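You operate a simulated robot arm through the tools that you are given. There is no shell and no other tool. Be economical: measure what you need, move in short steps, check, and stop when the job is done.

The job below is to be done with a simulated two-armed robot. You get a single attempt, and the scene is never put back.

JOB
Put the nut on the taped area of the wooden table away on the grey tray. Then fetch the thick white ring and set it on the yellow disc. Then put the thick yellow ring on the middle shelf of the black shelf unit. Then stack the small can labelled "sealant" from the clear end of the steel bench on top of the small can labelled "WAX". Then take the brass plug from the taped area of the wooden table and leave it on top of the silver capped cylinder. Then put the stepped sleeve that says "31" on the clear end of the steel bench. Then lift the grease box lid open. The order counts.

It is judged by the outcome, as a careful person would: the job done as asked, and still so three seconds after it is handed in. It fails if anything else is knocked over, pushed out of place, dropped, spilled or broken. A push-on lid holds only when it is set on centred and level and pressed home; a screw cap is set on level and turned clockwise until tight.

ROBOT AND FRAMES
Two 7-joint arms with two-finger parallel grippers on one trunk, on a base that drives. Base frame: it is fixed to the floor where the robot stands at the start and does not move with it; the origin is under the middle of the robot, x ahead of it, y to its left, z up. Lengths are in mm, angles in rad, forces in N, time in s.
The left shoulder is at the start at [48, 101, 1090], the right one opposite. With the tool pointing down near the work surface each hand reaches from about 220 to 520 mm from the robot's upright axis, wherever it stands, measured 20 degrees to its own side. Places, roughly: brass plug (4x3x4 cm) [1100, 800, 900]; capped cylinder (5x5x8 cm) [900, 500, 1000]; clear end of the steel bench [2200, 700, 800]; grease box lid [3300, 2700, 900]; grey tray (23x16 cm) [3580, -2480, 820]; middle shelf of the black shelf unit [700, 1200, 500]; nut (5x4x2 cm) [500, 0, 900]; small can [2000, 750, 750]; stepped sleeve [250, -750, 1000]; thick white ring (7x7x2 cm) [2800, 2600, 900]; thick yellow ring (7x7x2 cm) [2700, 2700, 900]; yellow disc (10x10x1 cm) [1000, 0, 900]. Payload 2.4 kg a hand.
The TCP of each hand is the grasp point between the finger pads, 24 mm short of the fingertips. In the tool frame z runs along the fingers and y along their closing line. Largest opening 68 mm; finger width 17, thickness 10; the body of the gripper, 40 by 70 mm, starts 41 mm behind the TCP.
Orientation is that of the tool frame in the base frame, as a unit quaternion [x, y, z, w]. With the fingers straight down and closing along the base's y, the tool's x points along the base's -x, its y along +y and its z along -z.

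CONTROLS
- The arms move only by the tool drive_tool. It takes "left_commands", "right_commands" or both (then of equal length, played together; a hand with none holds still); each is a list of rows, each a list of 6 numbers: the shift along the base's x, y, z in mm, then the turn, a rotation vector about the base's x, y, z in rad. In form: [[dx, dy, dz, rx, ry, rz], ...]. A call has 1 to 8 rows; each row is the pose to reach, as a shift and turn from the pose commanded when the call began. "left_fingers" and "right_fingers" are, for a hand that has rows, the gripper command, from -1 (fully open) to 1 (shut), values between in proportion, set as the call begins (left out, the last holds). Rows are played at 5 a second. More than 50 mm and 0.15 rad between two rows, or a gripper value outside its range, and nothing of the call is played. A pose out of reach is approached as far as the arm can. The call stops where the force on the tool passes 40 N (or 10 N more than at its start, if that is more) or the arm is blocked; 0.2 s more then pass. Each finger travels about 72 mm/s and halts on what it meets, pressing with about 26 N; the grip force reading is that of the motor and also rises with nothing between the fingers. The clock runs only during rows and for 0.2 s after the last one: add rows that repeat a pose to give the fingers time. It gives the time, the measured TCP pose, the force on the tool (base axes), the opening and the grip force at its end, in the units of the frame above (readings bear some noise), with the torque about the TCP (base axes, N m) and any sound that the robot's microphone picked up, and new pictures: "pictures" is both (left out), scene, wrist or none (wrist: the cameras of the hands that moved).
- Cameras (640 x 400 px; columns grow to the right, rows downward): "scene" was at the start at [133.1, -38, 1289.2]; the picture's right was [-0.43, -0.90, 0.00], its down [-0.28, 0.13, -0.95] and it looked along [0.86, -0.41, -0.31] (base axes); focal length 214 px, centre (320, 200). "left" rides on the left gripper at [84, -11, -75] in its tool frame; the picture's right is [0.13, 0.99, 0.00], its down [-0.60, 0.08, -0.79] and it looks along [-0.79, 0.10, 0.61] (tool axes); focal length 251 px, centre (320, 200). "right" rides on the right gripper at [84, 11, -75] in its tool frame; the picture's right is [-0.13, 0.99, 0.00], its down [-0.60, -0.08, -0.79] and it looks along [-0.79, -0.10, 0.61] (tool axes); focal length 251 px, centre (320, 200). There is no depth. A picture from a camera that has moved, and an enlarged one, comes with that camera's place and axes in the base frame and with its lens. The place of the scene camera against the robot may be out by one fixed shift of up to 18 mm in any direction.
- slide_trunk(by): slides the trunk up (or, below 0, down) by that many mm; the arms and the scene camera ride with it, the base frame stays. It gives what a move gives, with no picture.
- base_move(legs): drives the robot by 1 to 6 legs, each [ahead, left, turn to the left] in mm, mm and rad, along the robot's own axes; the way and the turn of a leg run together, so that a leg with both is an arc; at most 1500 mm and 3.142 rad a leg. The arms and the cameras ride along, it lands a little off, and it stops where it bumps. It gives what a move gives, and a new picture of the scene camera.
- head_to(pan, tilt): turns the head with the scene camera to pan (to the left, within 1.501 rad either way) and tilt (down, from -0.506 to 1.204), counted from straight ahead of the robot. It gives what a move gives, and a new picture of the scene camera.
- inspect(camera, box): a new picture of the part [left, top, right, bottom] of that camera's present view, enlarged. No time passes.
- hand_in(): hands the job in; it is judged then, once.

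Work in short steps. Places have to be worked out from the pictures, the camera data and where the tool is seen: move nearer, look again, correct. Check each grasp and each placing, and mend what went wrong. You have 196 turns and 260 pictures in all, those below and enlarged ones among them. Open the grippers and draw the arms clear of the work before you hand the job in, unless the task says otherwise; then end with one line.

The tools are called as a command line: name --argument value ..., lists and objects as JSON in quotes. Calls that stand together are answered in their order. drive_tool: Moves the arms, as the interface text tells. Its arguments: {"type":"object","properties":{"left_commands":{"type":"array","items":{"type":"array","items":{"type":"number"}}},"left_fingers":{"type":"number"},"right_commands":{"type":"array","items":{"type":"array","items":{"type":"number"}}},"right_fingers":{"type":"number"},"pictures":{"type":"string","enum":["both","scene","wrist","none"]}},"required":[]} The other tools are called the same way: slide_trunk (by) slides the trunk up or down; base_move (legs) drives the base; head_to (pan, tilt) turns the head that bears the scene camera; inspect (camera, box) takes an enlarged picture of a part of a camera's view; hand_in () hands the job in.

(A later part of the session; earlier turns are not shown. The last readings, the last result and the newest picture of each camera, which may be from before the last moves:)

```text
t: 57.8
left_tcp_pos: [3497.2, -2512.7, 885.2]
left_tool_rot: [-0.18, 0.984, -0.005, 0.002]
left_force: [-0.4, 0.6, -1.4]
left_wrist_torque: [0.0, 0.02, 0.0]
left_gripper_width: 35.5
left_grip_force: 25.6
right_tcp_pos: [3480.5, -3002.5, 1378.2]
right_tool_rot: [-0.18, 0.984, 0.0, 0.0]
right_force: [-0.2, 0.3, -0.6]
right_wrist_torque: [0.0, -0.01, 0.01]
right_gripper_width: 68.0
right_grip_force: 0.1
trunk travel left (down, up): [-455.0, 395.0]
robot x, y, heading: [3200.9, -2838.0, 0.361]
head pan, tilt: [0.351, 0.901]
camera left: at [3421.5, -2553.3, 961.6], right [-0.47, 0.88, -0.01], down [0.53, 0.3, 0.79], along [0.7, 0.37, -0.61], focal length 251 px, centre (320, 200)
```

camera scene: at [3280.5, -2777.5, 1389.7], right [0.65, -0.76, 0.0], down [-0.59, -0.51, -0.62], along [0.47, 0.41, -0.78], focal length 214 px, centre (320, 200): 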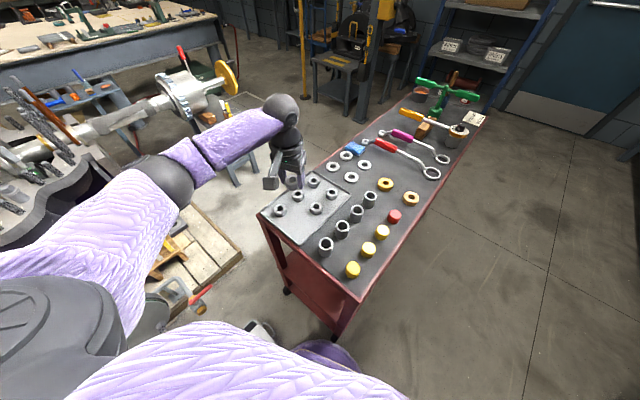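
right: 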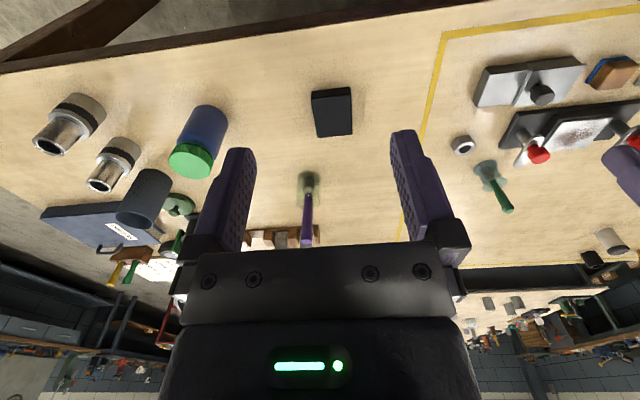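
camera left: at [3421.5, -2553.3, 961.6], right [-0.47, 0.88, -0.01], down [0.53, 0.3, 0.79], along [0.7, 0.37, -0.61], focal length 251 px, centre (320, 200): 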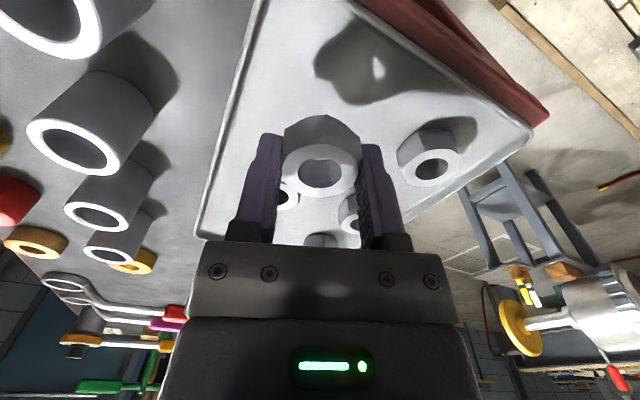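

Well inside the tray. Creep down to contact.

drive_tool --left_commands '[[0, 0, -15, 0, 0, 0], [0, 0, -25, 0, 0, 0], [0, 0, -30, 0, 0, 0], [0, 0, -34, 0, 0, 0], [0, 0, -38, 0, 0, 0], [0, 0, -42, 0, 0, 0], [0, 0, -46, 0, 0, 0], [0, 0, -50, 0, 0, 0]]' --pictures "wrist"

```text
t: 59.3
left_tcp_pos: [3497.1, -2513.0, 848.8]
left_tool_rot: [-0.181, 0.983, -0.005, 0.005]
left_force: [-5.9, -2.7, 25.6]
left_wrist_torque: [0.1, 0.63, 0.14]
left_gripper_width: 35.2
left_grip_force: 26.3
right_tcp_pos: [3477.1, -3004.5, 1378.7]
right_tool_rot: [-0.182, 0.983, 0.001, 0.0]
right_force: [0.3, 0.2, 0.4]
right_wrist_torque: [0.02, -0.02, -0.01]
right_gripper_width: 68.2
right_grip_force: 0.1
trunk travel left (down, up): [-455.0, 395.0]
robot x, y, heading: [3198.8, -2835.8, 0.367]
head pan, tilt: [0.351, 0.901]
stopped in row 7 (left hand): the force on the tool passed its limit at 48 N (the readings are from after the stop); the commanded pose is now the measured one
camera left: at [3421.7, -2553.7, 924.0], right [-0.47, 0.88, -0.01], down [0.53, 0.3, 0.8], along [0.71, 0.37, -0.6], focal length 251 px, centre (320, 200)
```

left: 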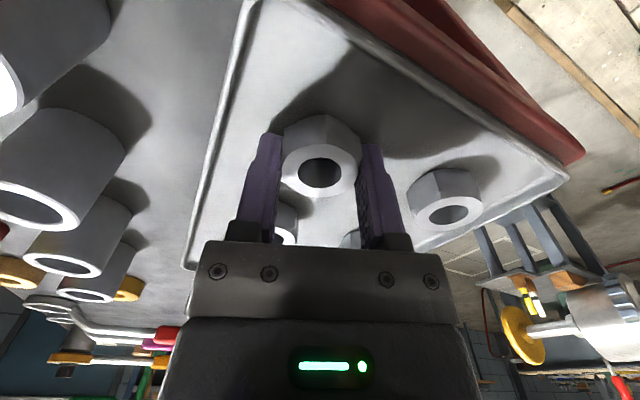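

On the tray. Raise 1 mm, open to ~55 mm, then lift.

drive_tool --left_commands '[[0, 0, 1, 0, 0, 0], [0, 0, 1, 0, 0, 0], [0, 0, 1, 0, 0, 0]]' --left_fingers -0.6 --pictures "none"

drive_tool --left_commands '[[0, 0, 30, 0, 0, 0], [0, 0, 75, 0, 0, 0], [0, 0, 120, 0, 0, 0], [-20, -20, 160, 0, 0, 0], [-45, -40, 195, 0, 0, 0], [-70, -60, 230, 0, 0, 0]]' --pictures "both"

```text
t: 60.1
left_tcp_pos: [3498.3, -2512.8, 848.5]
left_tool_rot: [-0.181, 0.983, -0.006, 0.005]
left_force: [0.3, -5.6, 6.7]
left_wrist_torque: [0.05, 0.1, 0.14]
left_gripper_width: 49.2
left_grip_force: 0.1
right_tcp_pos: [3480.5, -3005.7, 1377.2]
right_tool_rot: [-0.18, 0.984, 0.0, 0.0]
right_force: [0.1, -0.3, 1.1]
right_wrist_torque: [-0.02, 0.01, 0.0]
right_gripper_width: 68.2
right_grip_force: 0.0
trunk travel left (down, up): [-455.0, 395.0]
robot x, y, heading: [3198.7, -2837.3, 0.363]
head pan, tilt: [0.351, 0.901]
```

```text
t: 61.5
left_tcp_pos: [3425.5, -2570.9, 1079.6]
left_tool_rot: [-0.182, 0.983, -0.005, 0.004]
left_force: [0.3, 0.6, 1.3]
left_wrist_torque: [0.02, 0.0, 0.02]
left_gripper_width: 54.3
left_grip_force: 0.0
right_tcp_pos: [3481.1, -3003.8, 1378.7]
right_tool_rot: [-0.179, 0.984, 0.0, 0.0]
right_force: [1.1, 0.3, 0.1]
right_wrist_torque: [0.0, -0.04, 0.01]
right_gripper_width: 67.9
right_grip_force: 0.1
trunk travel left (down, up): [-455.0, 395.0]
robot x, y, heading: [3197.5, -2836.9, 0.359]
head pan, tilt: [0.351, 0.901]
camera scene: at [3280.1, -2777.7, 1389.7], right [0.65, -0.76, 0.0], down [-0.59, -0.51, -0.62], along [0.47, 0.41, -0.78], focal length 214 px, centre (320, 200)
camera left: at [3350.2, -2611.9, 1153.3], right [-0.47, 0.88, -0.01], down [0.53, 0.3, 0.8], along [0.7, 0.37, -0.61], focal length 251 px, centre (320, 200)
```

scene: 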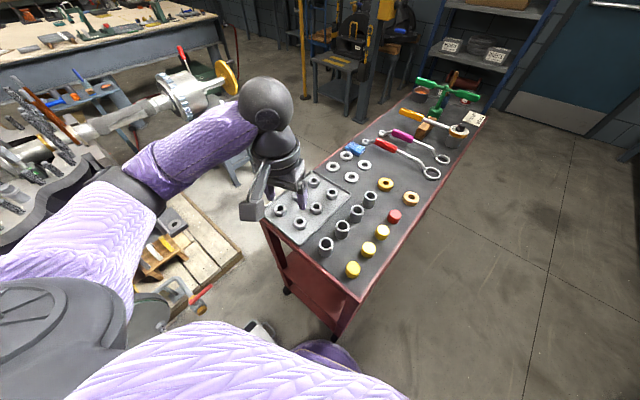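
left: 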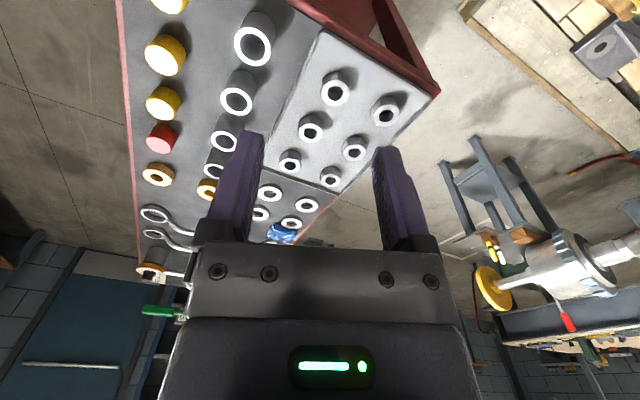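

Nut sits in the tray's free slot. Tuck the arm, then retrace: turn back, reverse, and drive to the open middle to look around.

drive_tool --left_commands '[[0, 0, 45, 0, 0, 0], [-10, -4, 90, 0, 0, 0], [-20, -8, 135, 0, 0, 0], [-35, -12, 175, 0, 0, 0], [-50, -18, 200, 0, 0, 0]]' --left_fingers -1 --pictures "none"

base_move --legs '[[0, 0, -0.36], [-790, 0, 0], [-770, 1400, 0]]'

head_to --pan 0.9 --tilt 0.3

```text
t: 62.7
left_tcp_pos: [3374.7, -2590.1, 1278.4]
left_tool_rot: [-0.181, 0.983, -0.006, 0.004]
left_force: [0.4, 0.0, 0.4]
left_wrist_torque: [-0.04, -0.02, 0.04]
left_gripper_width: 67.9
left_grip_force: 0.0
right_tcp_pos: [3480.8, -3003.1, 1379.2]
right_tool_rot: [-0.18, 0.984, 0.0, 0.0]
right_force: [0.4, 0.6, 0.4]
right_wrist_torque: [-0.02, 0.0, 0.02]
right_gripper_width: 67.9
right_grip_force: 0.0
trunk travel left (down, up): [-455.0, 395.0]
robot x, y, heading: [3199.3, -2839.4, 0.367]
head pan, tilt: [0.351, 0.901]
```

```text
refused: leg 3 is longer than a leg can be; nothing moved
```

```text
t: 63.7
left_tcp_pos: [3375.0, -2590.1, 1279.4]
left_tool_rot: [-0.182, 0.983, -0.005, 0.004]
left_force: [0.1, 0.7, 0.5]
left_wrist_torque: [-0.03, 0.01, 0.05]
left_gripper_width: 68.0
left_grip_force: 0.0
right_tcp_pos: [3481.3, -3002.4, 1378.0]
right_tool_rot: [-0.18, 0.984, 0.0, 0.0]
right_force: [1.1, 0.4, 0.7]
right_wrist_torque: [0.01, 0.01, 0.0]
right_gripper_width: 68.1
right_grip_force: 0.1
trunk travel left (down, up): [-455.0, 395.0]
robot x, y, heading: [3196.9, -2835.7, 0.363]
head pan, tilt: [0.901, 0.3]
camera scene: at [3251.7, -2738.0, 1441.8], right [0.95, -0.3, 0.0], down [-0.09, -0.28, -0.95], along [0.29, 0.91, -0.3], focal length 214 px, centre (320, 200)
```

scene: 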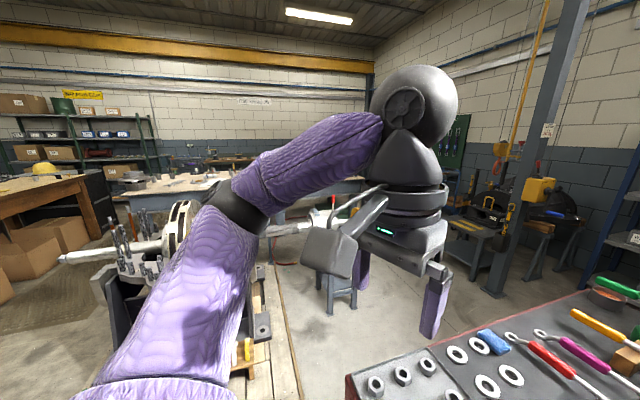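

Leg 3 was too long; split it.

base_move --legs '[[0, 0, -0.36], [-790, 0, 0], [-400, 730, 0], [-400, 720, 0]]'

head_to --pan 0.35 --tilt 0.3

```text
t: 76.9
left_tcp_pos: [1826.3, -1255.5, 1278.3]
left_tool_rot: [-0.028, 1.0, -0.006, 0.003]
left_force: [-0.2, 0.1, -0.8]
left_wrist_torque: [-0.03, 0.03, 0.01]
left_gripper_width: 67.9
left_grip_force: 0.0
right_tcp_pos: [1800.7, -1682.1, 1379.0]
right_tool_rot: [-0.026, 1.0, 0.0, 0.0]
right_force: [0.4, 0.2, 0.0]
right_wrist_torque: [0.03, -0.01, 0.01]
right_gripper_width: 68.2
right_grip_force: 0.1
trunk travel left (down, up): [-455.0, 395.0]
robot x, y, heading: [1580.3, -1439.3, 0.051]
head pan, tilt: [0.901, 0.3]
camera scene: at [1662.7, -1359.2, 1441.9], right [0.82, -0.58, 0.0], down [-0.17, -0.24, -0.96], along [0.55, 0.78, -0.3], focal length 214 px, centre (320, 200)
```

scene: 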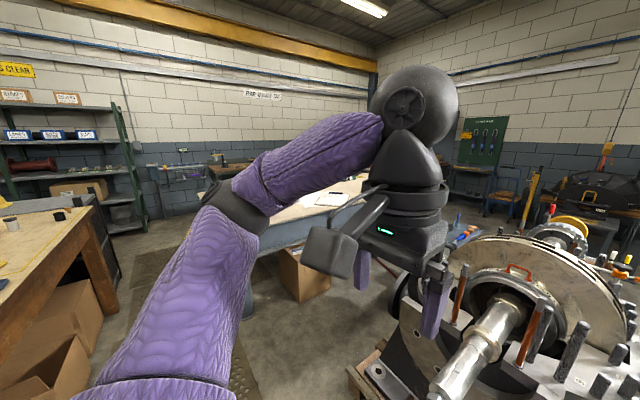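

```text
t: 77.9
left_tcp_pos: [1825.3, -1256.1, 1278.2]
left_tool_rot: [-0.028, 1.0, -0.006, 0.003]
left_force: [1.0, -0.7, 0.0]
left_wrist_torque: [0.02, -0.02, -0.01]
left_gripper_width: 68.0
left_grip_force: 0.1
right_tcp_pos: [1802.0, -1681.5, 1378.2]
right_tool_rot: [-0.026, 1.0, 0.0, 0.0]
right_force: [0.3, 0.1, 0.0]
right_wrist_torque: [0.0, 0.0, 0.02]
right_gripper_width: 67.7
right_grip_force: 0.1
trunk travel left (down, up): [-455.0, 395.0]
robot x, y, heading: [1580.9, -1441.1, 0.05]
head pan, tilt: [0.351, 0.3]
camera scene: at [1694.7, -1398.9, 1441.9], right [0.39, -0.92, 0.0], down [-0.27, -0.12, -0.96], along [0.88, 0.38, -0.3], focal length 214 px, centre (320, 200)
```

scene: 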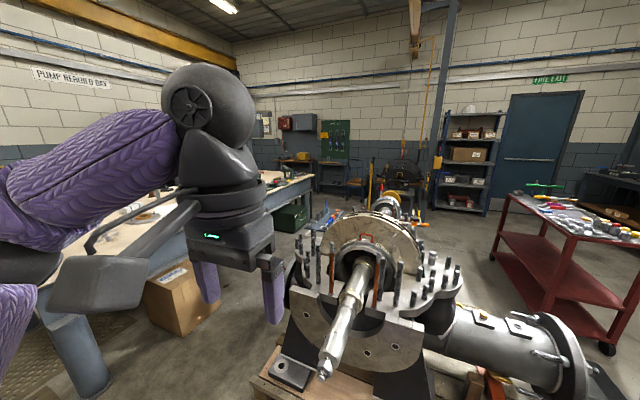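

I'll turn to face left (+y) to see the way towards the rings.

base_move --legs '[[-60, 0, 0], [0, 0, 1.52]]'

head_to --pan -0.1 --tilt 0.35

```text
t: 82.6
left_tcp_pos: [1348.3, -1194.8, 1278.4]
left_tool_rot: [0.717, -0.697, 0.003, -0.006]
left_force: [0.1, 0.0, -0.3]
left_wrist_torque: [0.0, 0.02, 0.02]
left_gripper_width: 67.9
left_grip_force: 0.1
right_tcp_pos: [1772.1, -1231.8, 1378.6]
right_tool_rot: [0.715, -0.699, 0.0, 0.0]
right_force: [0.4, 0.2, 1.1]
right_wrist_torque: [-0.02, -0.03, 0.01]
right_gripper_width: 68.2
right_grip_force: 0.0
trunk travel left (down, up): [-455.0, 395.0]
robot x, y, heading: [1520.2, -1440.4, 1.594]
head pan, tilt: [0.351, 0.3]
camera scene: at [1489.8, -1328.5, 1441.9], right [0.93, 0.37, 0.0], down [0.11, -0.28, -0.96], along [-0.35, 0.89, -0.3], focal length 214 px, centre (320, 200)
```

scene: 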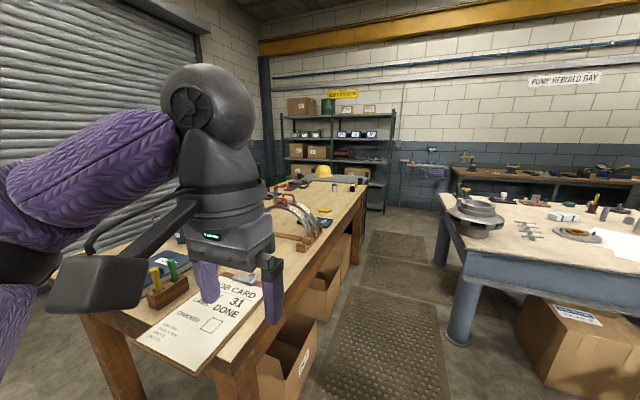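

```text
t: 83.5
left_tcp_pos: [1347.0, -1193.4, 1279.0]
left_tool_rot: [0.715, -0.699, 0.002, -0.007]
left_force: [0.7, -1.0, -0.6]
left_wrist_torque: [0.02, -0.03, -0.02]
left_gripper_width: 67.9
left_grip_force: 0.0
right_tcp_pos: [1772.4, -1231.9, 1378.0]
right_tool_rot: [0.715, -0.699, 0.0, -0.001]
right_force: [-0.2, 0.1, -0.1]
right_wrist_torque: [-0.03, 0.02, 0.0]
right_gripper_width: 68.0
right_grip_force: 0.1
trunk travel left (down, up): [-455.0, 395.0]
robot x, y, heading: [1522.7, -1441.7, 1.594]
head pan, tilt: [-0.099, 0.351]
camera scene: at [1530.9, -1322.6, 1437.2], right [1.0, -0.08, 0.0], down [-0.03, -0.34, -0.94], along [0.07, 0.94, -0.34], focal length 214 px, centre (320, 200)
```

scene: 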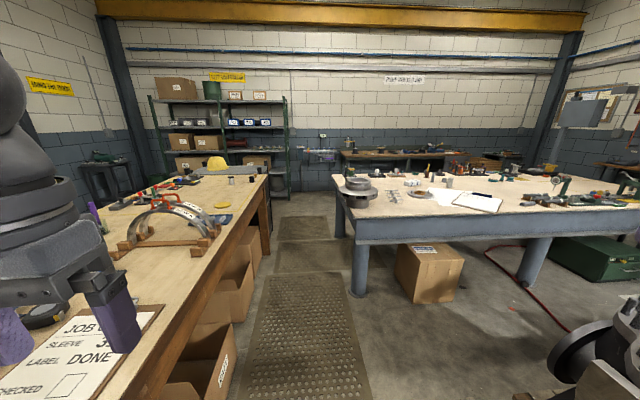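

Aisle between the tables is clear (x≈1190 to 1880). Drive along it toward y≈1700 then look at the back bench.

base_move --legs '[[1500, -40, 0], [1500, -40, 0], [150, 0, 0]]'

head_to --pan -0.7 --tilt 0.35

```text
refused: leg 1 is longer than a leg can be; nothing moved
```

```text
t: 84.5
left_tcp_pos: [1348.4, -1195.2, 1279.2]
left_tool_rot: [0.716, -0.698, 0.002, -0.006]
left_force: [-0.1, 0.3, -0.3]
left_wrist_torque: [0.02, 0.0, 0.01]
left_gripper_width: 68.2
left_grip_force: 0.1
right_tcp_pos: [1772.7, -1232.1, 1379.7]
right_tool_rot: [0.715, -0.7, 0.0, 0.0]
right_force: [0.4, 0.5, -0.2]
right_wrist_torque: [0.01, 0.01, -0.02]
right_gripper_width: 68.0
right_grip_force: 0.1
trunk travel left (down, up): [-455.0, 395.0]
robot x, y, heading: [1521.0, -1444.4, 1.595]
head pan, tilt: [-0.7, 0.351]
camera scene: at [1582.2, -1342.8, 1437.2], right [0.78, -0.63, 0.0], down [-0.21, -0.27, -0.94], along [0.59, 0.73, -0.34], focal length 214 px, centre (320, 200)
```

scene: 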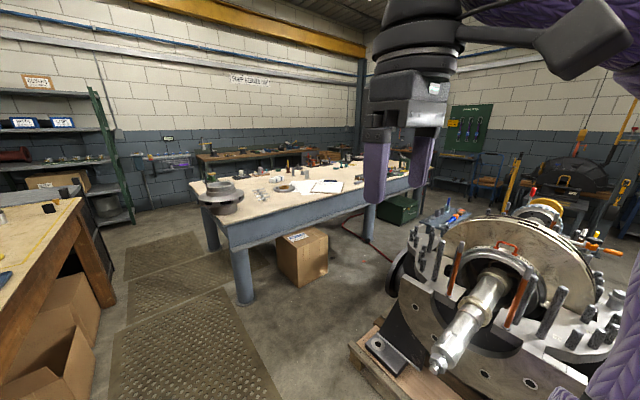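

base_move --legs '[[1480, -40, 0], [1480, -40, 0], [120, 0, 0]]'

head_to --pan -0.6 --tilt 0.4

```text
t: 99.7
left_tcp_pos: [1371.0, 1901.2, 1280.1]
left_tool_rot: [0.711, -0.703, 0.002, -0.006]
left_force: [-0.5, 1.1, 0.4]
left_wrist_torque: [-0.04, -0.02, 0.03]
left_gripper_width: 68.1
left_grip_force: 0.0
right_tcp_pos: [1794.0, 1860.6, 1380.2]
right_tool_rot: [0.712, -0.702, 0.0, 0.001]
right_force: [0.1, 0.4, -0.4]
right_wrist_torque: [-0.03, -0.02, 0.0]
right_gripper_width: 68.3
right_grip_force: 0.0
trunk travel left (down, up): [-455.0, 395.0]
robot x, y, heading: [1544.7, 1648.2, 1.584]
head pan, tilt: [-0.7, 0.351]
camera scene: at [1603.2, 1750.9, 1442.1], right [0.77, -0.63, 0.0], down [-0.22, -0.27, -0.94], along [0.6, 0.73, -0.34], focal length 214 px, centre (320, 200)
```

scene: 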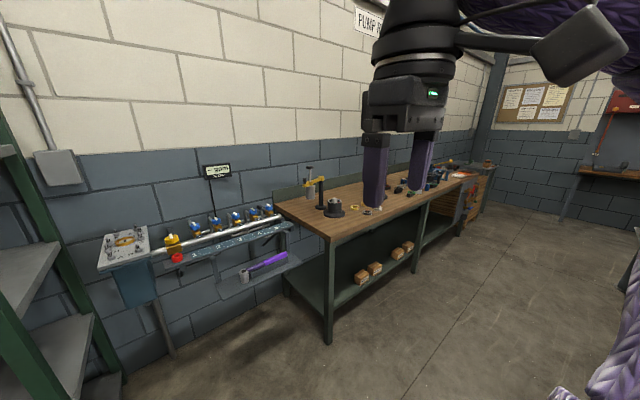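

```text
t: 100.3
left_tcp_pos: [1370.8, 1900.5, 1275.9]
left_tool_rot: [0.712, -0.702, 0.003, -0.006]
left_force: [0.3, 0.1, 0.1]
left_wrist_torque: [0.02, 0.0, 0.02]
left_gripper_width: 68.0
left_grip_force: 0.1
right_tcp_pos: [1795.1, 1858.0, 1377.1]
right_tool_rot: [0.712, -0.702, 0.0, 0.0]
right_force: [-0.3, 0.4, 1.2]
right_wrist_torque: [-0.03, -0.02, 0.0]
right_gripper_width: 67.8
right_grip_force: 0.0
trunk travel left (down, up): [-455.0, 395.0]
robot x, y, heading: [1542.0, 1651.9, 1.584]
head pan, tilt: [-0.6, 0.4]
camera scene: at [1595.5, 1754.6, 1437.7], right [0.83, -0.56, 0.0], down [-0.22, -0.32, -0.92], along [0.51, 0.77, -0.39], focal length 214 px, centre (320, 200)
```

scene: 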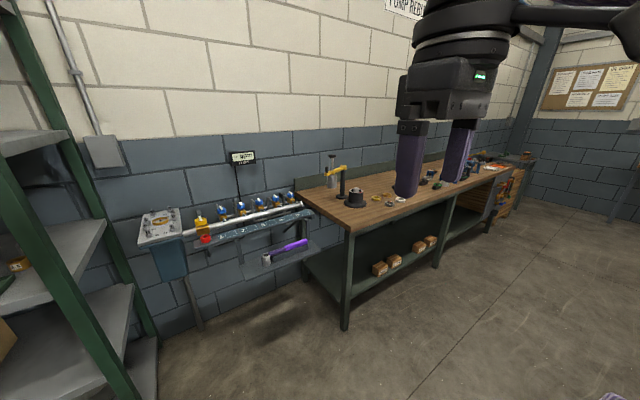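

The rings are on the back wooden bench. Drive sideways to about (2700, 2060) facing it.

base_move --legs '[[0, -1150, 0], [390, 0, 0]]'

head_to --pan 0.0 --tilt 0.7

```text
t: 108.2
left_tcp_pos: [2509.0, 2298.9, 1273.8]
left_tool_rot: [0.708, -0.706, 0.002, -0.006]
left_force: [0.0, -0.2, -0.2]
left_wrist_torque: [0.0, 0.01, -0.01]
left_gripper_width: 68.4
left_grip_force: 0.0
right_tcp_pos: [2932.6, 2254.0, 1375.3]
right_tool_rot: [0.709, -0.705, 0.0, 0.0]
right_force: [0.1, 0.3, -0.1]
right_wrist_torque: [0.01, 0.02, 0.0]
right_gripper_width: 68.3
right_grip_force: 0.1
trunk travel left (down, up): [-455.0, 395.0]
robot x, y, heading: [2679.2, 2046.3, 1.577]
head pan, tilt: [-0.6, 0.4]
camera scene: at [2732.9, 2152.2, 1432.6], right [0.83, -0.56, 0.0], down [-0.22, -0.32, -0.92], along [0.52, 0.76, -0.39], focal length 214 px, centre (320, 200)
```

scene: 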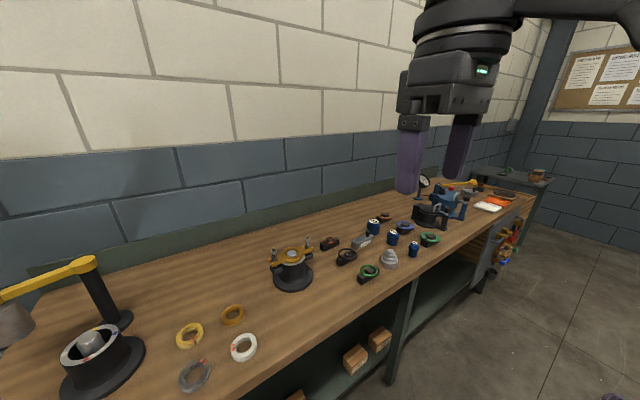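

```text
t: 109.2
left_tcp_pos: [2508.5, 2299.2, 1274.2]
left_tool_rot: [0.709, -0.705, 0.002, -0.006]
left_force: [-0.4, -0.2, 0.4]
left_wrist_torque: [0.01, 0.0, 0.02]
left_gripper_width: 68.0
left_grip_force: 0.0
right_tcp_pos: [2934.2, 2254.2, 1374.1]
right_tool_rot: [0.709, -0.706, 0.0, 0.0]
right_force: [-0.8, 0.4, 0.0]
right_wrist_torque: [0.03, 0.03, -0.02]
right_gripper_width: 67.9
right_grip_force: 0.2
trunk travel left (down, up): [-455.0, 395.0]
robot x, y, heading: [2677.5, 2046.4, 1.574]
head pan, tilt: [0.0, 0.7]
camera scene: at [2680.7, 2159.8, 1405.8], right [1.0, 0.0, 0.0], down [0.0, -0.64, -0.77], along [0.0, 0.77, -0.64], focal length 214 px, centre (320, 200)
```

scene: 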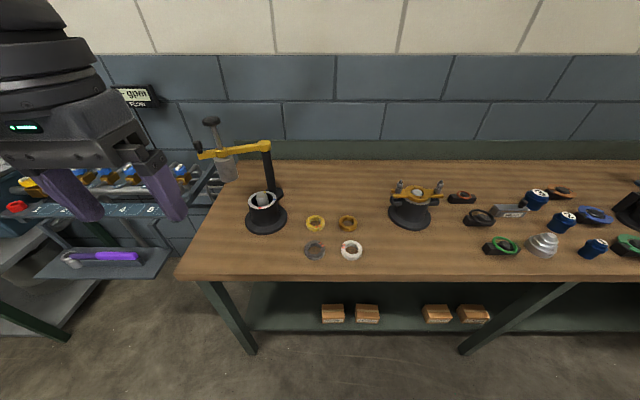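

inspect --camera "scene" --box '[280, 200, 380, 270]'

```text
5.71 times, centred on (330, 235) of scene
camera zoom: at [2680.7, 2159.8, 1405.8], right [1.0, 0.0, 0.0], down [0.0, -0.64, -0.77], along [0.0, 0.77, -0.64], focal length 1226 px, centre (263, 0)
```

zoom: 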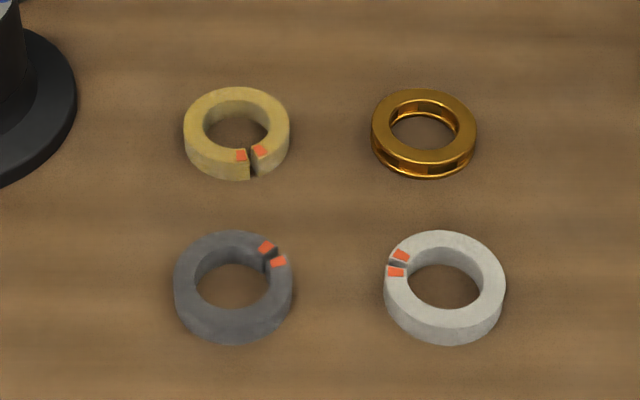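

Rings identified: white at about [2773, 2549], yellow [2665, 2660] (amber one to its right is a different kind). Move 120 ahead, then bring the right hand above the white ring's right wall.

base_move --legs '[[120, 0, 0]]'

```text
t: 110.4
left_tcp_pos: [2508.6, 2422.7, 1275.1]
left_tool_rot: [0.71, -0.704, 0.003, -0.006]
left_force: [-0.8, 1.0, 0.2]
left_wrist_torque: [-0.01, 0.03, 0.03]
left_gripper_width: 67.9
left_grip_force: 0.1
right_tcp_pos: [2932.2, 2379.1, 1374.2]
right_tool_rot: [0.709, -0.705, 0.001, 0.001]
right_force: [-0.5, 0.3, -0.4]
right_wrist_torque: [0.01, 0.02, 0.02]
right_gripper_width: 67.9
right_grip_force: 0.1
trunk travel left (down, up): [-455.0, 395.0]
robot x, y, heading: [2679.0, 2168.7, 1.58]
head pan, tilt: [0.0, 0.7]
camera scene: at [2679.6, 2284.3, 1405.7], right [1.0, 0.01, 0.0], down [0.0, -0.65, -0.76], along [0.0, 0.76, -0.65], focal length 214 px, centre (320, 200)
```

scene: 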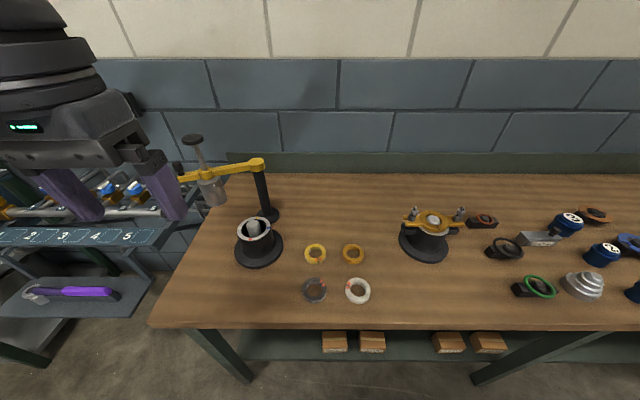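

drive_tool --right_commands '[[-25, 30, -25, 0, 0, 0], [-50, 60, -50, 0, 0, 0], [-72, 88, -82, 0, 0, 0], [-92, 112, -118, 0, 0, 0], [-108, 132, -158, 0, 0, 0], [-120, 148, -200, 0, 0, 0], [-130, 160, -245, 0, 0, 0], [-134, 164, -292, 0, 0, 0]]' --right_fingers 0.06 --pictures "wrist"

```text
t: 112.2
left_tcp_pos: [2508.5, 2421.8, 1274.8]
left_tool_rot: [0.71, -0.704, 0.002, -0.007]
left_force: [0.3, 0.7, -0.2]
left_wrist_torque: [-0.02, 0.01, 0.01]
left_gripper_width: 68.1
left_grip_force: 0.0
right_tcp_pos: [2798.8, 2540.4, 1078.5]
right_tool_rot: [0.709, -0.705, -0.001, 0.0]
right_force: [0.3, -0.2, -0.2]
right_wrist_torque: [0.0, -0.01, -0.03]
right_gripper_width: 32.0
right_grip_force: 0.2
trunk travel left (down, up): [-455.0, 395.0]
robot x, y, heading: [2678.3, 2171.5, 1.577]
head pan, tilt: [0.0, 0.7]
camera right: at [2788.5, 2455.8, 1153.2], right [-0.99, 0.12, 0.0], down [0.08, 0.6, 0.79], along [0.1, 0.79, -0.61], focal length 251 px, centre (320, 200)
```

right: 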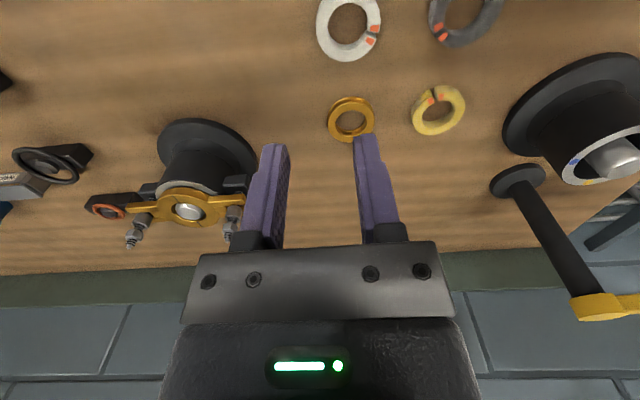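

White ring centre confirmed near [2773, 2543]. Descend to z≈970 above its right wall.

drive_tool --right_commands '[[0, 3, -40, 0, 0, 0], [0, 3, -80, 0, 0, 0], [0, 3, -110, 0, 0, 0], [0, 3, -110, 0, 0, 0]]' --pictures "wrist"

```text
t: 113.2
left_tcp_pos: [2508.0, 2422.6, 1275.4]
left_tool_rot: [0.71, -0.704, 0.003, -0.007]
left_force: [0.1, 0.8, -0.5]
left_wrist_torque: [-0.02, 0.0, 0.01]
left_gripper_width: 67.9
left_grip_force: 0.0
right_tcp_pos: [2823.1, 2520.9, 997.2]
right_tool_rot: [0.709, -0.705, 0.0, 0.0]
right_force: [0.6, -1.3, 1.0]
right_wrist_torque: [0.02, -0.03, -0.03]
right_gripper_width: 31.9
right_grip_force: 0.0
right hand out of reach, approached as far as the arm can: row 1, 2, 3, 4
trunk travel left (down, up): [-455.0, 395.0]
robot x, y, heading: [2677.1, 2172.0, 1.575]
head pan, tilt: [0.0, 0.7]
camera right: at [2812.0, 2436.5, 1071.9], right [-0.99, 0.12, 0.0], down [0.08, 0.6, 0.79], along [0.1, 0.79, -0.61], focal length 251 px, centre (320, 200)
```

right: 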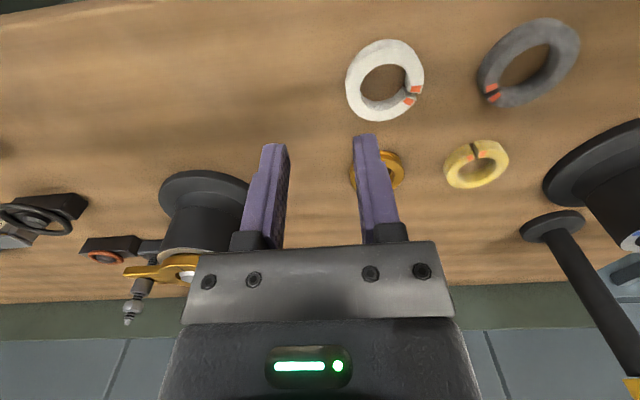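

Same fold limit; raise the trunk another 150, then come down again.

slide_trunk --by 150

drive_tool --right_commands '[[-10, 10, -45, 0, 0, 0], [-20, 18, -90, 0, 0, 0], [-25, 22, -135, 0, 0, 0], [-25, 22, -178, 0, 0, 0], [-25, 22, -178, 0, 0, 0]]' --pictures "wrist"

```text
t: 115.0
left_tcp_pos: [2508.0, 2422.6, 1424.4]
left_tool_rot: [0.711, -0.704, 0.002, -0.006]
left_force: [-0.1, 0.1, 0.1]
left_wrist_torque: [-0.01, 0.01, -0.01]
left_gripper_width: 68.3
left_grip_force: 0.0
right_tcp_pos: [2823.7, 2522.4, 1158.1]
right_tool_rot: [0.709, -0.705, -0.01, -0.008]
right_force: [-0.1, -0.3, 0.2]
right_wrist_torque: [0.02, -0.02, 0.01]
right_gripper_width: 31.6
right_grip_force: 0.1
trunk travel left (down, up): [-605.0, 245.0]
robot x, y, heading: [2676.1, 2174.6, 1.581]
head pan, tilt: [0.0, 0.7]
```

```text
t: 116.2
left_tcp_pos: [2507.9, 2422.2, 1424.3]
left_tool_rot: [0.711, -0.704, 0.003, -0.006]
left_force: [0.9, 0.8, 0.5]
left_wrist_torque: [-0.02, 0.0, -0.01]
left_gripper_width: 67.8
left_grip_force: 0.0
right_tcp_pos: [2864.3, 2492.0, 1109.6]
right_tool_rot: [0.71, -0.705, -0.01, -0.009]
right_force: [-0.2, 0.7, 0.6]
right_wrist_torque: [-0.02, -0.02, -0.05]
right_gripper_width: 32.0
right_grip_force: 0.0
right hand out of reach, approached as far as the arm can: row 1, 2, 3, 4, 5
trunk travel left (down, up): [-605.0, 245.0]
robot x, y, heading: [2678.2, 2172.7, 1.58]
head pan, tilt: [0.0, 0.7]
camera right: at [2854.1, 2407.3, 1180.9], right [-0.99, 0.12, 0.0], down [0.08, 0.58, 0.81], along [0.1, 0.8, -0.59], focal length 251 px, centre (320, 200)
```

right: 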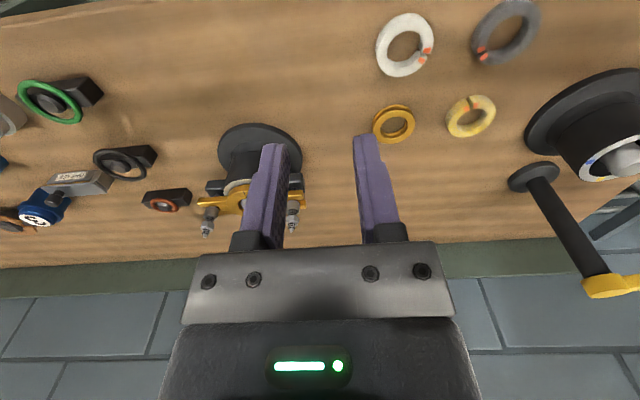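

The arm dislikes targets this close in; earlier success was at ~430 ahead, 160 to the side with the trunk at +150. Restore that geometry: lift hand, trunk down 150, base back 60 and left 40.

drive_tool --right_commands '[[0, 0, 45, 0, 0, 0], [0, 0, 90, 0, 0, 0], [0, 0, 130, 0, 0, 0]]' --pictures "none"

slide_trunk --by -150

base_move --legs '[[-60, 40, 0]]'

```text
t: 117.0
left_tcp_pos: [2508.3, 2421.3, 1424.2]
left_tool_rot: [0.71, -0.704, 0.002, -0.006]
left_force: [-0.3, -1.1, 0.8]
left_wrist_torque: [-0.01, -0.01, -0.03]
left_gripper_width: 68.2
left_grip_force: 0.0
right_tcp_pos: [2866.4, 2482.3, 1239.8]
right_tool_rot: [0.709, -0.705, -0.01, -0.009]
right_force: [-0.1, 0.7, 0.0]
right_wrist_torque: [0.03, -0.01, -0.02]
right_gripper_width: 32.1
right_grip_force: 0.0
trunk travel left (down, up): [-605.0, 245.0]
robot x, y, heading: [2678.4, 2172.0, 1.576]
head pan, tilt: [0.0, 0.7]
```

```text
t: 118.7
left_tcp_pos: [2508.7, 2422.8, 1275.0]
left_tool_rot: [0.71, -0.704, 0.002, -0.006]
left_force: [-0.6, -0.2, 0.4]
left_wrist_torque: [0.0, 0.0, 0.0]
left_gripper_width: 68.0
left_grip_force: 0.1
right_tcp_pos: [2864.4, 2481.2, 1084.6]
right_tool_rot: [0.71, -0.704, -0.01, -0.008]
right_force: [0.4, 0.0, 0.1]
right_wrist_torque: [0.03, -0.04, 0.01]
right_gripper_width: 32.3
right_grip_force: 0.0
trunk travel left (down, up): [-455.0, 395.0]
robot x, y, heading: [2676.8, 2169.8, 1.575]
head pan, tilt: [0.0, 0.7]
```

```text
t: 119.8
left_tcp_pos: [2470.4, 2362.0, 1273.8]
left_tool_rot: [0.709, -0.705, 0.002, -0.007]
left_force: [-1.9, 0.5, 0.0]
left_wrist_torque: [0.02, -0.01, -0.01]
left_gripper_width: 68.1
left_grip_force: 0.0
right_tcp_pos: [2825.3, 2420.1, 1085.4]
right_tool_rot: [0.708, -0.706, -0.01, -0.01]
right_force: [-0.1, 0.5, 1.4]
right_wrist_torque: [0.03, -0.03, -0.02]
right_gripper_width: 31.7
right_grip_force: 0.0
trunk travel left (down, up): [-455.0, 395.0]
robot x, y, heading: [2638.6, 2114.2, 1.576]
head pan, tilt: [0.0, 0.7]
camera scene: at [2640.3, 2222.1, 1405.9], right [1.0, 0.0, 0.0], down [0.0, -0.64, -0.77], along [0.0, 0.77, -0.64], focal length 214 px, centre (320, 200)
```

scene: 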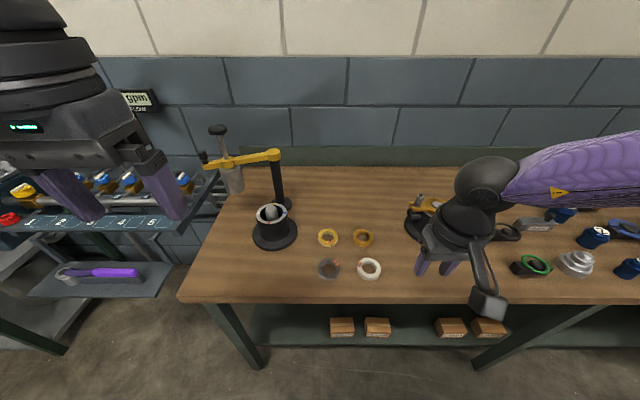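

drive_tool --right_commands '[[-8, 40, 0, 0, 0, 0], [-16, 80, -10, 0, 0, 0], [-24, 115, -30, 0, 0, 0], [-27, 123, -70, 0, 0, 0], [-27, 123, -110, 0, 0, 0], [-27, 123, -110, 0, 0, 0]]' --pictures "wrist"

```text
t: 121.2
left_tcp_pos: [2470.0, 2364.0, 1275.9]
left_tool_rot: [0.709, -0.705, 0.002, -0.006]
left_force: [-0.3, 0.0, 0.0]
left_wrist_torque: [0.04, -0.01, 0.03]
left_gripper_width: 68.0
left_grip_force: 0.0
right_tcp_pos: [2825.8, 2508.0, 1006.4]
right_tool_rot: [0.709, -0.706, -0.01, -0.008]
right_force: [-0.3, 0.1, -0.3]
right_wrist_torque: [0.04, 0.01, -0.02]
right_gripper_width: 32.0
right_grip_force: 0.2
right hand out of reach, approached as far as the arm can: row 3, 4, 5, 6
trunk travel left (down, up): [-455.0, 395.0]
robot x, y, heading: [2643.1, 2109.7, 1.574]
head pan, tilt: [0.0, 0.7]
camera right: at [2815.2, 2421.2, 1077.8], right [-0.99, 0.13, 0.0], down [0.08, 0.58, 0.81], along [0.1, 0.8, -0.59], focal length 251 px, centre (320, 200)
```

right: 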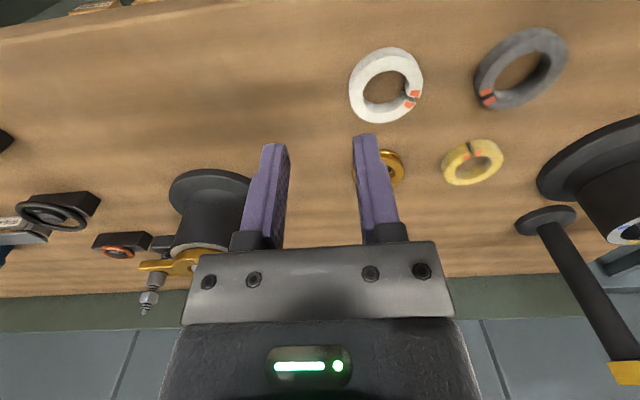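

The right arm is stuck; test whether a different wrist yaw frees it.

drive_tool --right_commands '[[0, 0, 10, 0, 0, 0.14], [0, 0, 10, 0, 0, 0.28], [0, 0, 10, 0, 0, 0.42], [-15, 20, 0, 0, 0, 0.5], [-28, 35, -20, 0, 0, 0.5], [-28, 35, -60, 0, 0, 0.5], [-28, 35, -60, 0, 0, 0.5]]' --pictures "none"

drive_tool --right_commands '[[0, 0, 10, 0, 0, -0.14], [0, 0, 20, 0, 0, -0.28], [0, 0, 20, 0, 0, -0.42], [0, 0, 20, 0, 0, -0.56], [0, 0, 20, 0, 0, -0.7], [0, 0, 20, 0, 0, -0.84], [0, 0, 20, 0, 0, -0.98], [0, 0, 20, 0, 0, -0.98]]' --pictures "none"

```text
t: 122.8
left_tcp_pos: [2470.2, 2362.7, 1275.7]
left_tool_rot: [0.709, -0.705, 0.003, -0.006]
left_force: [1.0, 0.4, -0.2]
left_wrist_torque: [-0.01, -0.01, 0.0]
left_gripper_width: 67.9
left_grip_force: 0.0
right_tcp_pos: [2828.0, 2498.3, 992.7]
right_tool_rot: [0.861, -0.508, -0.011, -0.005]
right_force: [-0.4, 0.3, -0.1]
right_wrist_torque: [-0.01, -0.01, 0.03]
right_gripper_width: 31.8
right_grip_force: 0.1
right hand out of reach, approached as far as the arm can: row 4, 5, 6, 7
trunk travel left (down, up): [-455.0, 395.0]
robot x, y, heading: [2637.4, 2112.8, 1.573]
head pan, tilt: [0.0, 0.7]
```

```text
t: 124.5
left_tcp_pos: [2469.3, 2362.3, 1275.4]
left_tool_rot: [0.709, -0.705, 0.002, -0.006]
left_force: [0.1, -0.2, -0.2]
left_wrist_torque: [0.0, 0.04, -0.02]
left_gripper_width: 67.6
left_grip_force: 0.0
right_tcp_pos: [2825.7, 2498.4, 1013.5]
right_tool_rot: [-0.52, 0.854, 0.007, 0.011]
right_force: [-0.5, 0.3, 0.1]
right_wrist_torque: [0.0, 0.0, 0.03]
right_gripper_width: 32.2
right_grip_force: 0.0
trunk travel left (down, up): [-455.0, 395.0]
robot x, y, heading: [2640.5, 2111.6, 1.576]
head pan, tilt: [0.0, 0.7]
```

Position limit depends on the arm's posture. I'll re-posture the right arm: up and inward first, then forward and down, without pictures.

drive_tool --right_commands '[[-10, -5, 45, 0, 0, 0.1], [-20, -15, 90, 0, 0, 0.2], [-35, -25, 135, 0, 0, 0.3], [-50, -40, 180, 0, 0, 0.4], [-70, -55, 220, 0, 0, 0.48], [-90, -75, 260, 0, 0, 0.48], [-110, -95, 295, 0, 0, 0.48], [-125, -110, 315, 0, 0, 0.48]]' --pictures "none"

drive_tool --right_commands '[[10, 40, -10, 0, 0, 0], [20, 80, -25, 0, 0, 0], [30, 115, -55, 0, 0, 0], [45, 140, -95, 0, 0, 0], [60, 150, -140, 0, 0, 0], [75, 155, -185, 0, 0, 0], [90, 155, -230, 0, 0, 0], [97, 155, -270, 0, 0, 0]]' --pictures "scene"

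```text
t: 126.3
left_tcp_pos: [2469.6, 2363.6, 1275.0]
left_tool_rot: [0.708, -0.706, 0.002, -0.007]
left_force: [0.3, -0.8, -0.9]
left_wrist_torque: [0.01, -0.05, 0.02]
left_gripper_width: 67.9
left_grip_force: 0.1
right_tcp_pos: [2727.6, 2381.7, 1315.9]
right_tool_rot: [0.708, -0.706, -0.009, -0.009]
right_force: [0.1, 0.5, -0.5]
right_wrist_torque: [0.02, 0.0, -0.03]
right_gripper_width: 32.5
right_grip_force: 0.0
right hand out of reach, approached as far as the arm can: row 7, 8
trunk travel left (down, up): [-455.0, 395.0]
robot x, y, heading: [2642.0, 2113.1, 1.571]
head pan, tilt: [0.0, 0.7]
```

```text
t: 128.2
left_tcp_pos: [2470.6, 2362.0, 1275.2]
left_tool_rot: [0.709, -0.705, 0.003, -0.007]
left_force: [-0.1, 0.5, 0.0]
left_wrist_torque: [0.01, 0.02, -0.02]
left_gripper_width: 68.1
left_grip_force: 0.0
right_tcp_pos: [2827.0, 2532.2, 1052.9]
right_tool_rot: [0.708, -0.706, -0.01, -0.009]
right_force: [0.0, -0.2, -0.3]
right_wrist_torque: [-0.03, 0.02, 0.0]
right_gripper_width: 32.0
right_grip_force: 0.0
right hand out of reach, approached as far as the arm can: row 1, 2, 3, 4
trunk travel left (down, up): [-455.0, 395.0]
robot x, y, heading: [2642.7, 2114.0, 1.575]
head pan, tilt: [0.0, 0.7]
camera scene: at [2640.9, 2223.3, 1405.8], right [1.0, 0.0, 0.0], down [0.0, -0.64, -0.76], along [0.0, 0.76, -0.64], focal length 214 px, centre (320, 200)
```

scene: 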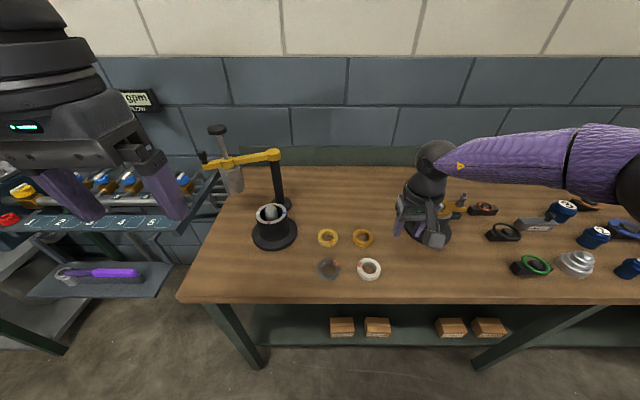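

The right elbow sits too wide. I'll park the right hand high again and use the left arm, whose posture has worked; shift base so the white ring is at its sweet spot.

drive_tool --right_commands '[[0, -30, 40, 0, 0, 0], [5, -60, 80, 0, 0, 0], [10, -90, 120, 0, 0, 0], [20, -115, 160, 0, 0, 0], [30, -135, 200, 0, 0, 0], [45, -155, 240, 0, 0, 0], [60, -175, 280, 0, 0, 0], [68, -205, 315, 0, 0, 0]]' --right_fingers -1 --pictures "none"

base_move --legs '[[0, -305, 0]]'

drive_tool --left_commands '[[10, 30, -25, 0, 0, 0], [20, 65, -55, 0, 0, 0], [25, 100, -85, 0, 0, 0], [25, 135, -110, 0, 0, 0], [25, 160, -145, 0, 0, 0], [25, 175, -185, 0, 0, 0], [25, 180, -225, 0, 0, 0], [25, 180, -225, 0, 0, 0]]' --left_fingers 0.06 --pictures "wrist"

```text
refused: row 2 steps farther than a row can; nothing moved
```

```text
t: 130.2
left_tcp_pos: [2767.7, 2364.0, 1274.7]
left_tool_rot: [0.713, -0.701, 0.002, -0.006]
left_force: [0.0, -0.2, 0.2]
left_wrist_torque: [0.04, 0.0, -0.01]
left_gripper_width: 68.0
left_grip_force: 0.0
right_tcp_pos: [3124.0, 2538.5, 1053.2]
right_tool_rot: [0.712, -0.702, -0.011, -0.009]
right_force: [1.1, 0.0, -0.1]
right_wrist_torque: [-0.01, 0.01, 0.02]
right_gripper_width: 32.0
right_grip_force: 0.1
trunk travel left (down, up): [-455.0, 395.0]
robot x, y, heading: [2940.2, 2113.2, 1.586]
head pan, tilt: [0.0, 0.7]
camera scene: at [2940.7, 2225.9, 1405.8], right [1.0, 0.01, 0.0], down [0.01, -0.64, -0.76], along [-0.01, 0.76, -0.64], focal length 214 px, centre (320, 200)
```

scene: 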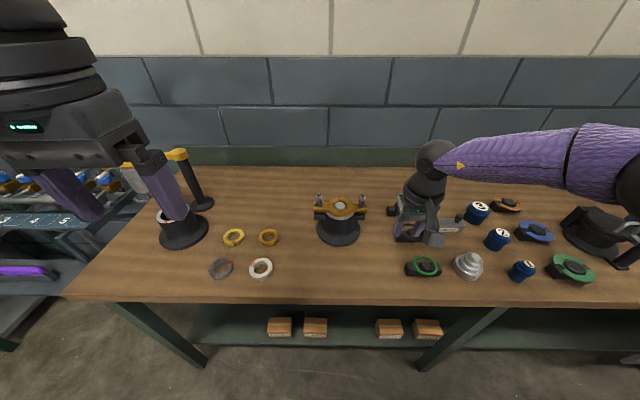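

```text
t: 132.0
left_tcp_pos: [2795.2, 2545.0, 1047.9]
left_tool_rot: [0.712, -0.702, 0.003, -0.007]
left_force: [-0.4, 0.8, 0.2]
left_wrist_torque: [0.03, -0.01, -0.02]
left_gripper_width: 32.0
left_grip_force: 0.0
right_tcp_pos: [3123.0, 2537.7, 1053.7]
right_tool_rot: [0.712, -0.702, -0.01, -0.009]
right_force: [0.1, -0.1, -0.5]
right_wrist_torque: [-0.01, 0.0, -0.01]
right_gripper_width: 32.0
right_grip_force: 0.0
trunk travel left (down, up): [-455.0, 395.0]
robot x, y, heading: [2940.3, 2112.3, 1.585]
head pan, tilt: [0.0, 0.7]
camera left: at [2806.2, 2459.4, 1123.0], right [-0.99, -0.15, -0.01], down [-0.1, 0.6, 0.8], along [-0.11, 0.79, -0.61], focal length 251 px, centre (320, 200)
```

left: 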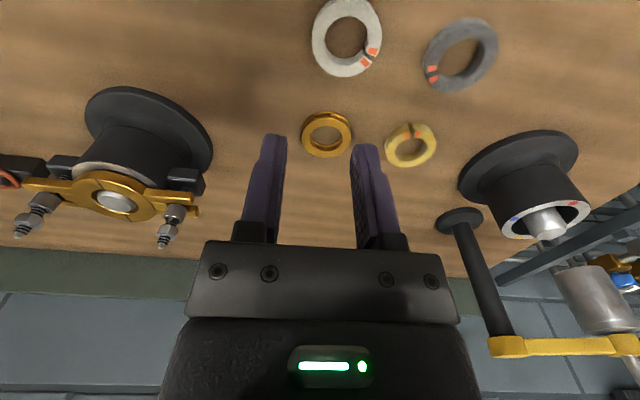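

Left arm reaches here fine. White ring centre ≈ [2774, 2541]; descend above its right wall.

drive_tool --left_commands '[[3, -3, -40, 0, 0, 0], [4, -4, -75, 0, 0, 0], [4, -4, -95, 0, 0, 0], [4, -4, -95, 0, 0, 0]]' --pictures "wrist"

```text
t: 133.0
left_tcp_pos: [2796.7, 2538.3, 956.3]
left_tool_rot: [0.713, -0.701, 0.003, -0.006]
left_force: [0.6, 0.6, 0.2]
left_wrist_torque: [0.01, 0.02, 0.0]
left_gripper_width: 32.0
left_grip_force: 0.1
right_tcp_pos: [3121.2, 2536.6, 1053.7]
right_tool_rot: [0.712, -0.702, -0.01, -0.008]
right_force: [0.2, -0.1, -0.4]
right_wrist_torque: [-0.02, -0.01, 0.02]
right_gripper_width: 32.0
right_grip_force: 0.1
trunk travel left (down, up): [-455.0, 395.0]
robot x, y, heading: [2943.1, 2116.1, 1.588]
head pan, tilt: [0.0, 0.7]
camera left: at [2809.2, 2453.8, 1029.7], right [-0.99, -0.15, -0.01], down [-0.1, 0.6, 0.8], along [-0.11, 0.79, -0.61], focal length 251 px, centre (320, 200)
```

left: 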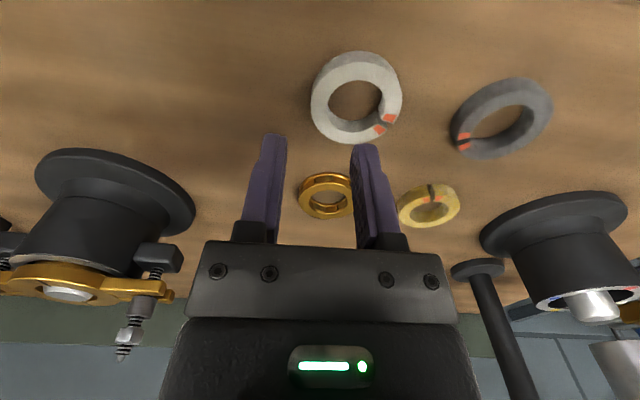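

Triangulating gives ring top ≈857 and centre ≈[2771, 2550]. Shift +12 in y and descend to z≈890.

drive_tool --left_commands '[[1, 11, -25, 0, 0, 0], [2, 12, -55, 0, 0, 0], [2, 12, -66, 0, 0, 0], [2, 12, -66, 0, 0, 0]]' --pictures "wrist"

```text
t: 134.0
left_tcp_pos: [2799.2, 2551.8, 889.8]
left_tool_rot: [0.712, -0.702, 0.001, -0.007]
left_force: [0.6, 0.0, 0.3]
left_wrist_torque: [0.01, 0.01, -0.02]
left_gripper_width: 31.9
left_grip_force: 0.1
right_tcp_pos: [3122.1, 2538.0, 1053.1]
right_tool_rot: [0.712, -0.702, -0.01, -0.009]
right_force: [0.5, 0.1, -0.7]
right_wrist_torque: [0.0, 0.02, 0.01]
right_gripper_width: 32.1
right_grip_force: 0.1
trunk travel left (down, up): [-455.0, 395.0]
robot x, y, heading: [2938.5, 2115.4, 1.584]
head pan, tilt: [0.0, 0.7]
camera left: at [2810.6, 2465.6, 965.0], right [-0.99, -0.15, -0.01], down [-0.1, 0.6, 0.8], along [-0.11, 0.79, -0.61], focal length 251 px, centre (320, 200)
```

left: 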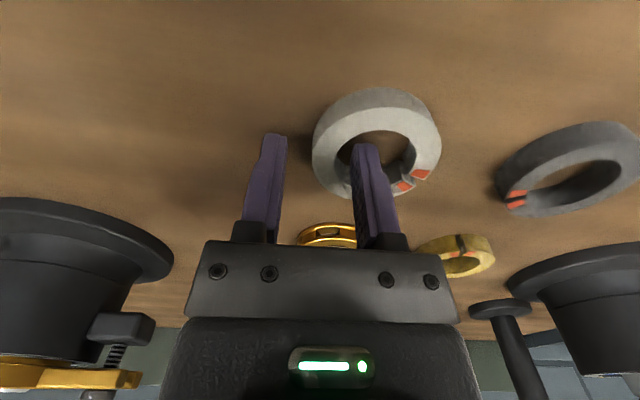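

Inner finger is over the hole. Shift −4 and go down to near the bench.

drive_tool --left_commands '[[-4, 1, -10, 0, 0, 0], [-4, 1, -18, 0, 0, 0], [-4, 1, -23, 0, 0, 0], [-4, 1, -27, 0, 0, 0], [-4, 1, -31, 0, 0, 0], [-4, 1, -35, 0, 0, 0]]' --pictures "wrist"

```text
t: 134.5
left_tcp_pos: [2795.6, 2552.0, 884.9]
left_tool_rot: [0.713, -0.701, -0.002, -0.012]
left_force: [0.6, -17.3, 33.0]
left_wrist_torque: [-0.69, 0.59, 0.3]
left_gripper_width: 30.7
left_grip_force: 0.0
right_tcp_pos: [3123.2, 2533.1, 1054.9]
right_tool_rot: [0.712, -0.702, -0.012, -0.01]
right_force: [-0.2, -0.6, -1.2]
right_wrist_torque: [0.06, 0.0, -0.02]
right_gripper_width: 32.1
right_grip_force: 0.1
trunk travel left (down, up): [-455.0, 395.0]
robot x, y, heading: [2935.9, 2114.7, 1.589]
head pan, tilt: [0.0, 0.7]
stopped in row 2 (left hand): the force on the tool passed its limit at 55 N (the readings are from after the stop); the commanded pose is now the measured one
camera left: at [2807.0, 2464.9, 957.9], right [-0.99, -0.15, -0.02], down [-0.1, 0.59, 0.8], along [-0.11, 0.8, -0.6], focal length 251 px, centre (320, 200)
```

left: 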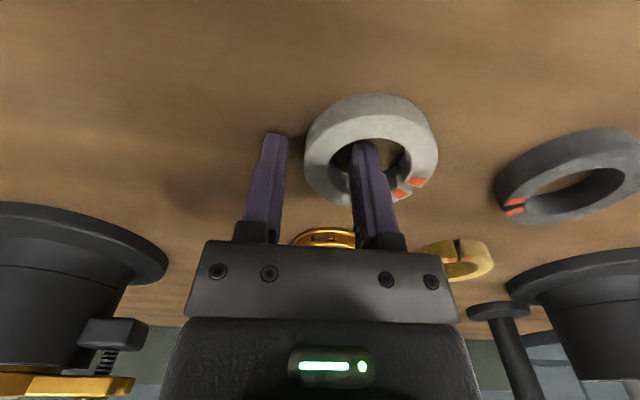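

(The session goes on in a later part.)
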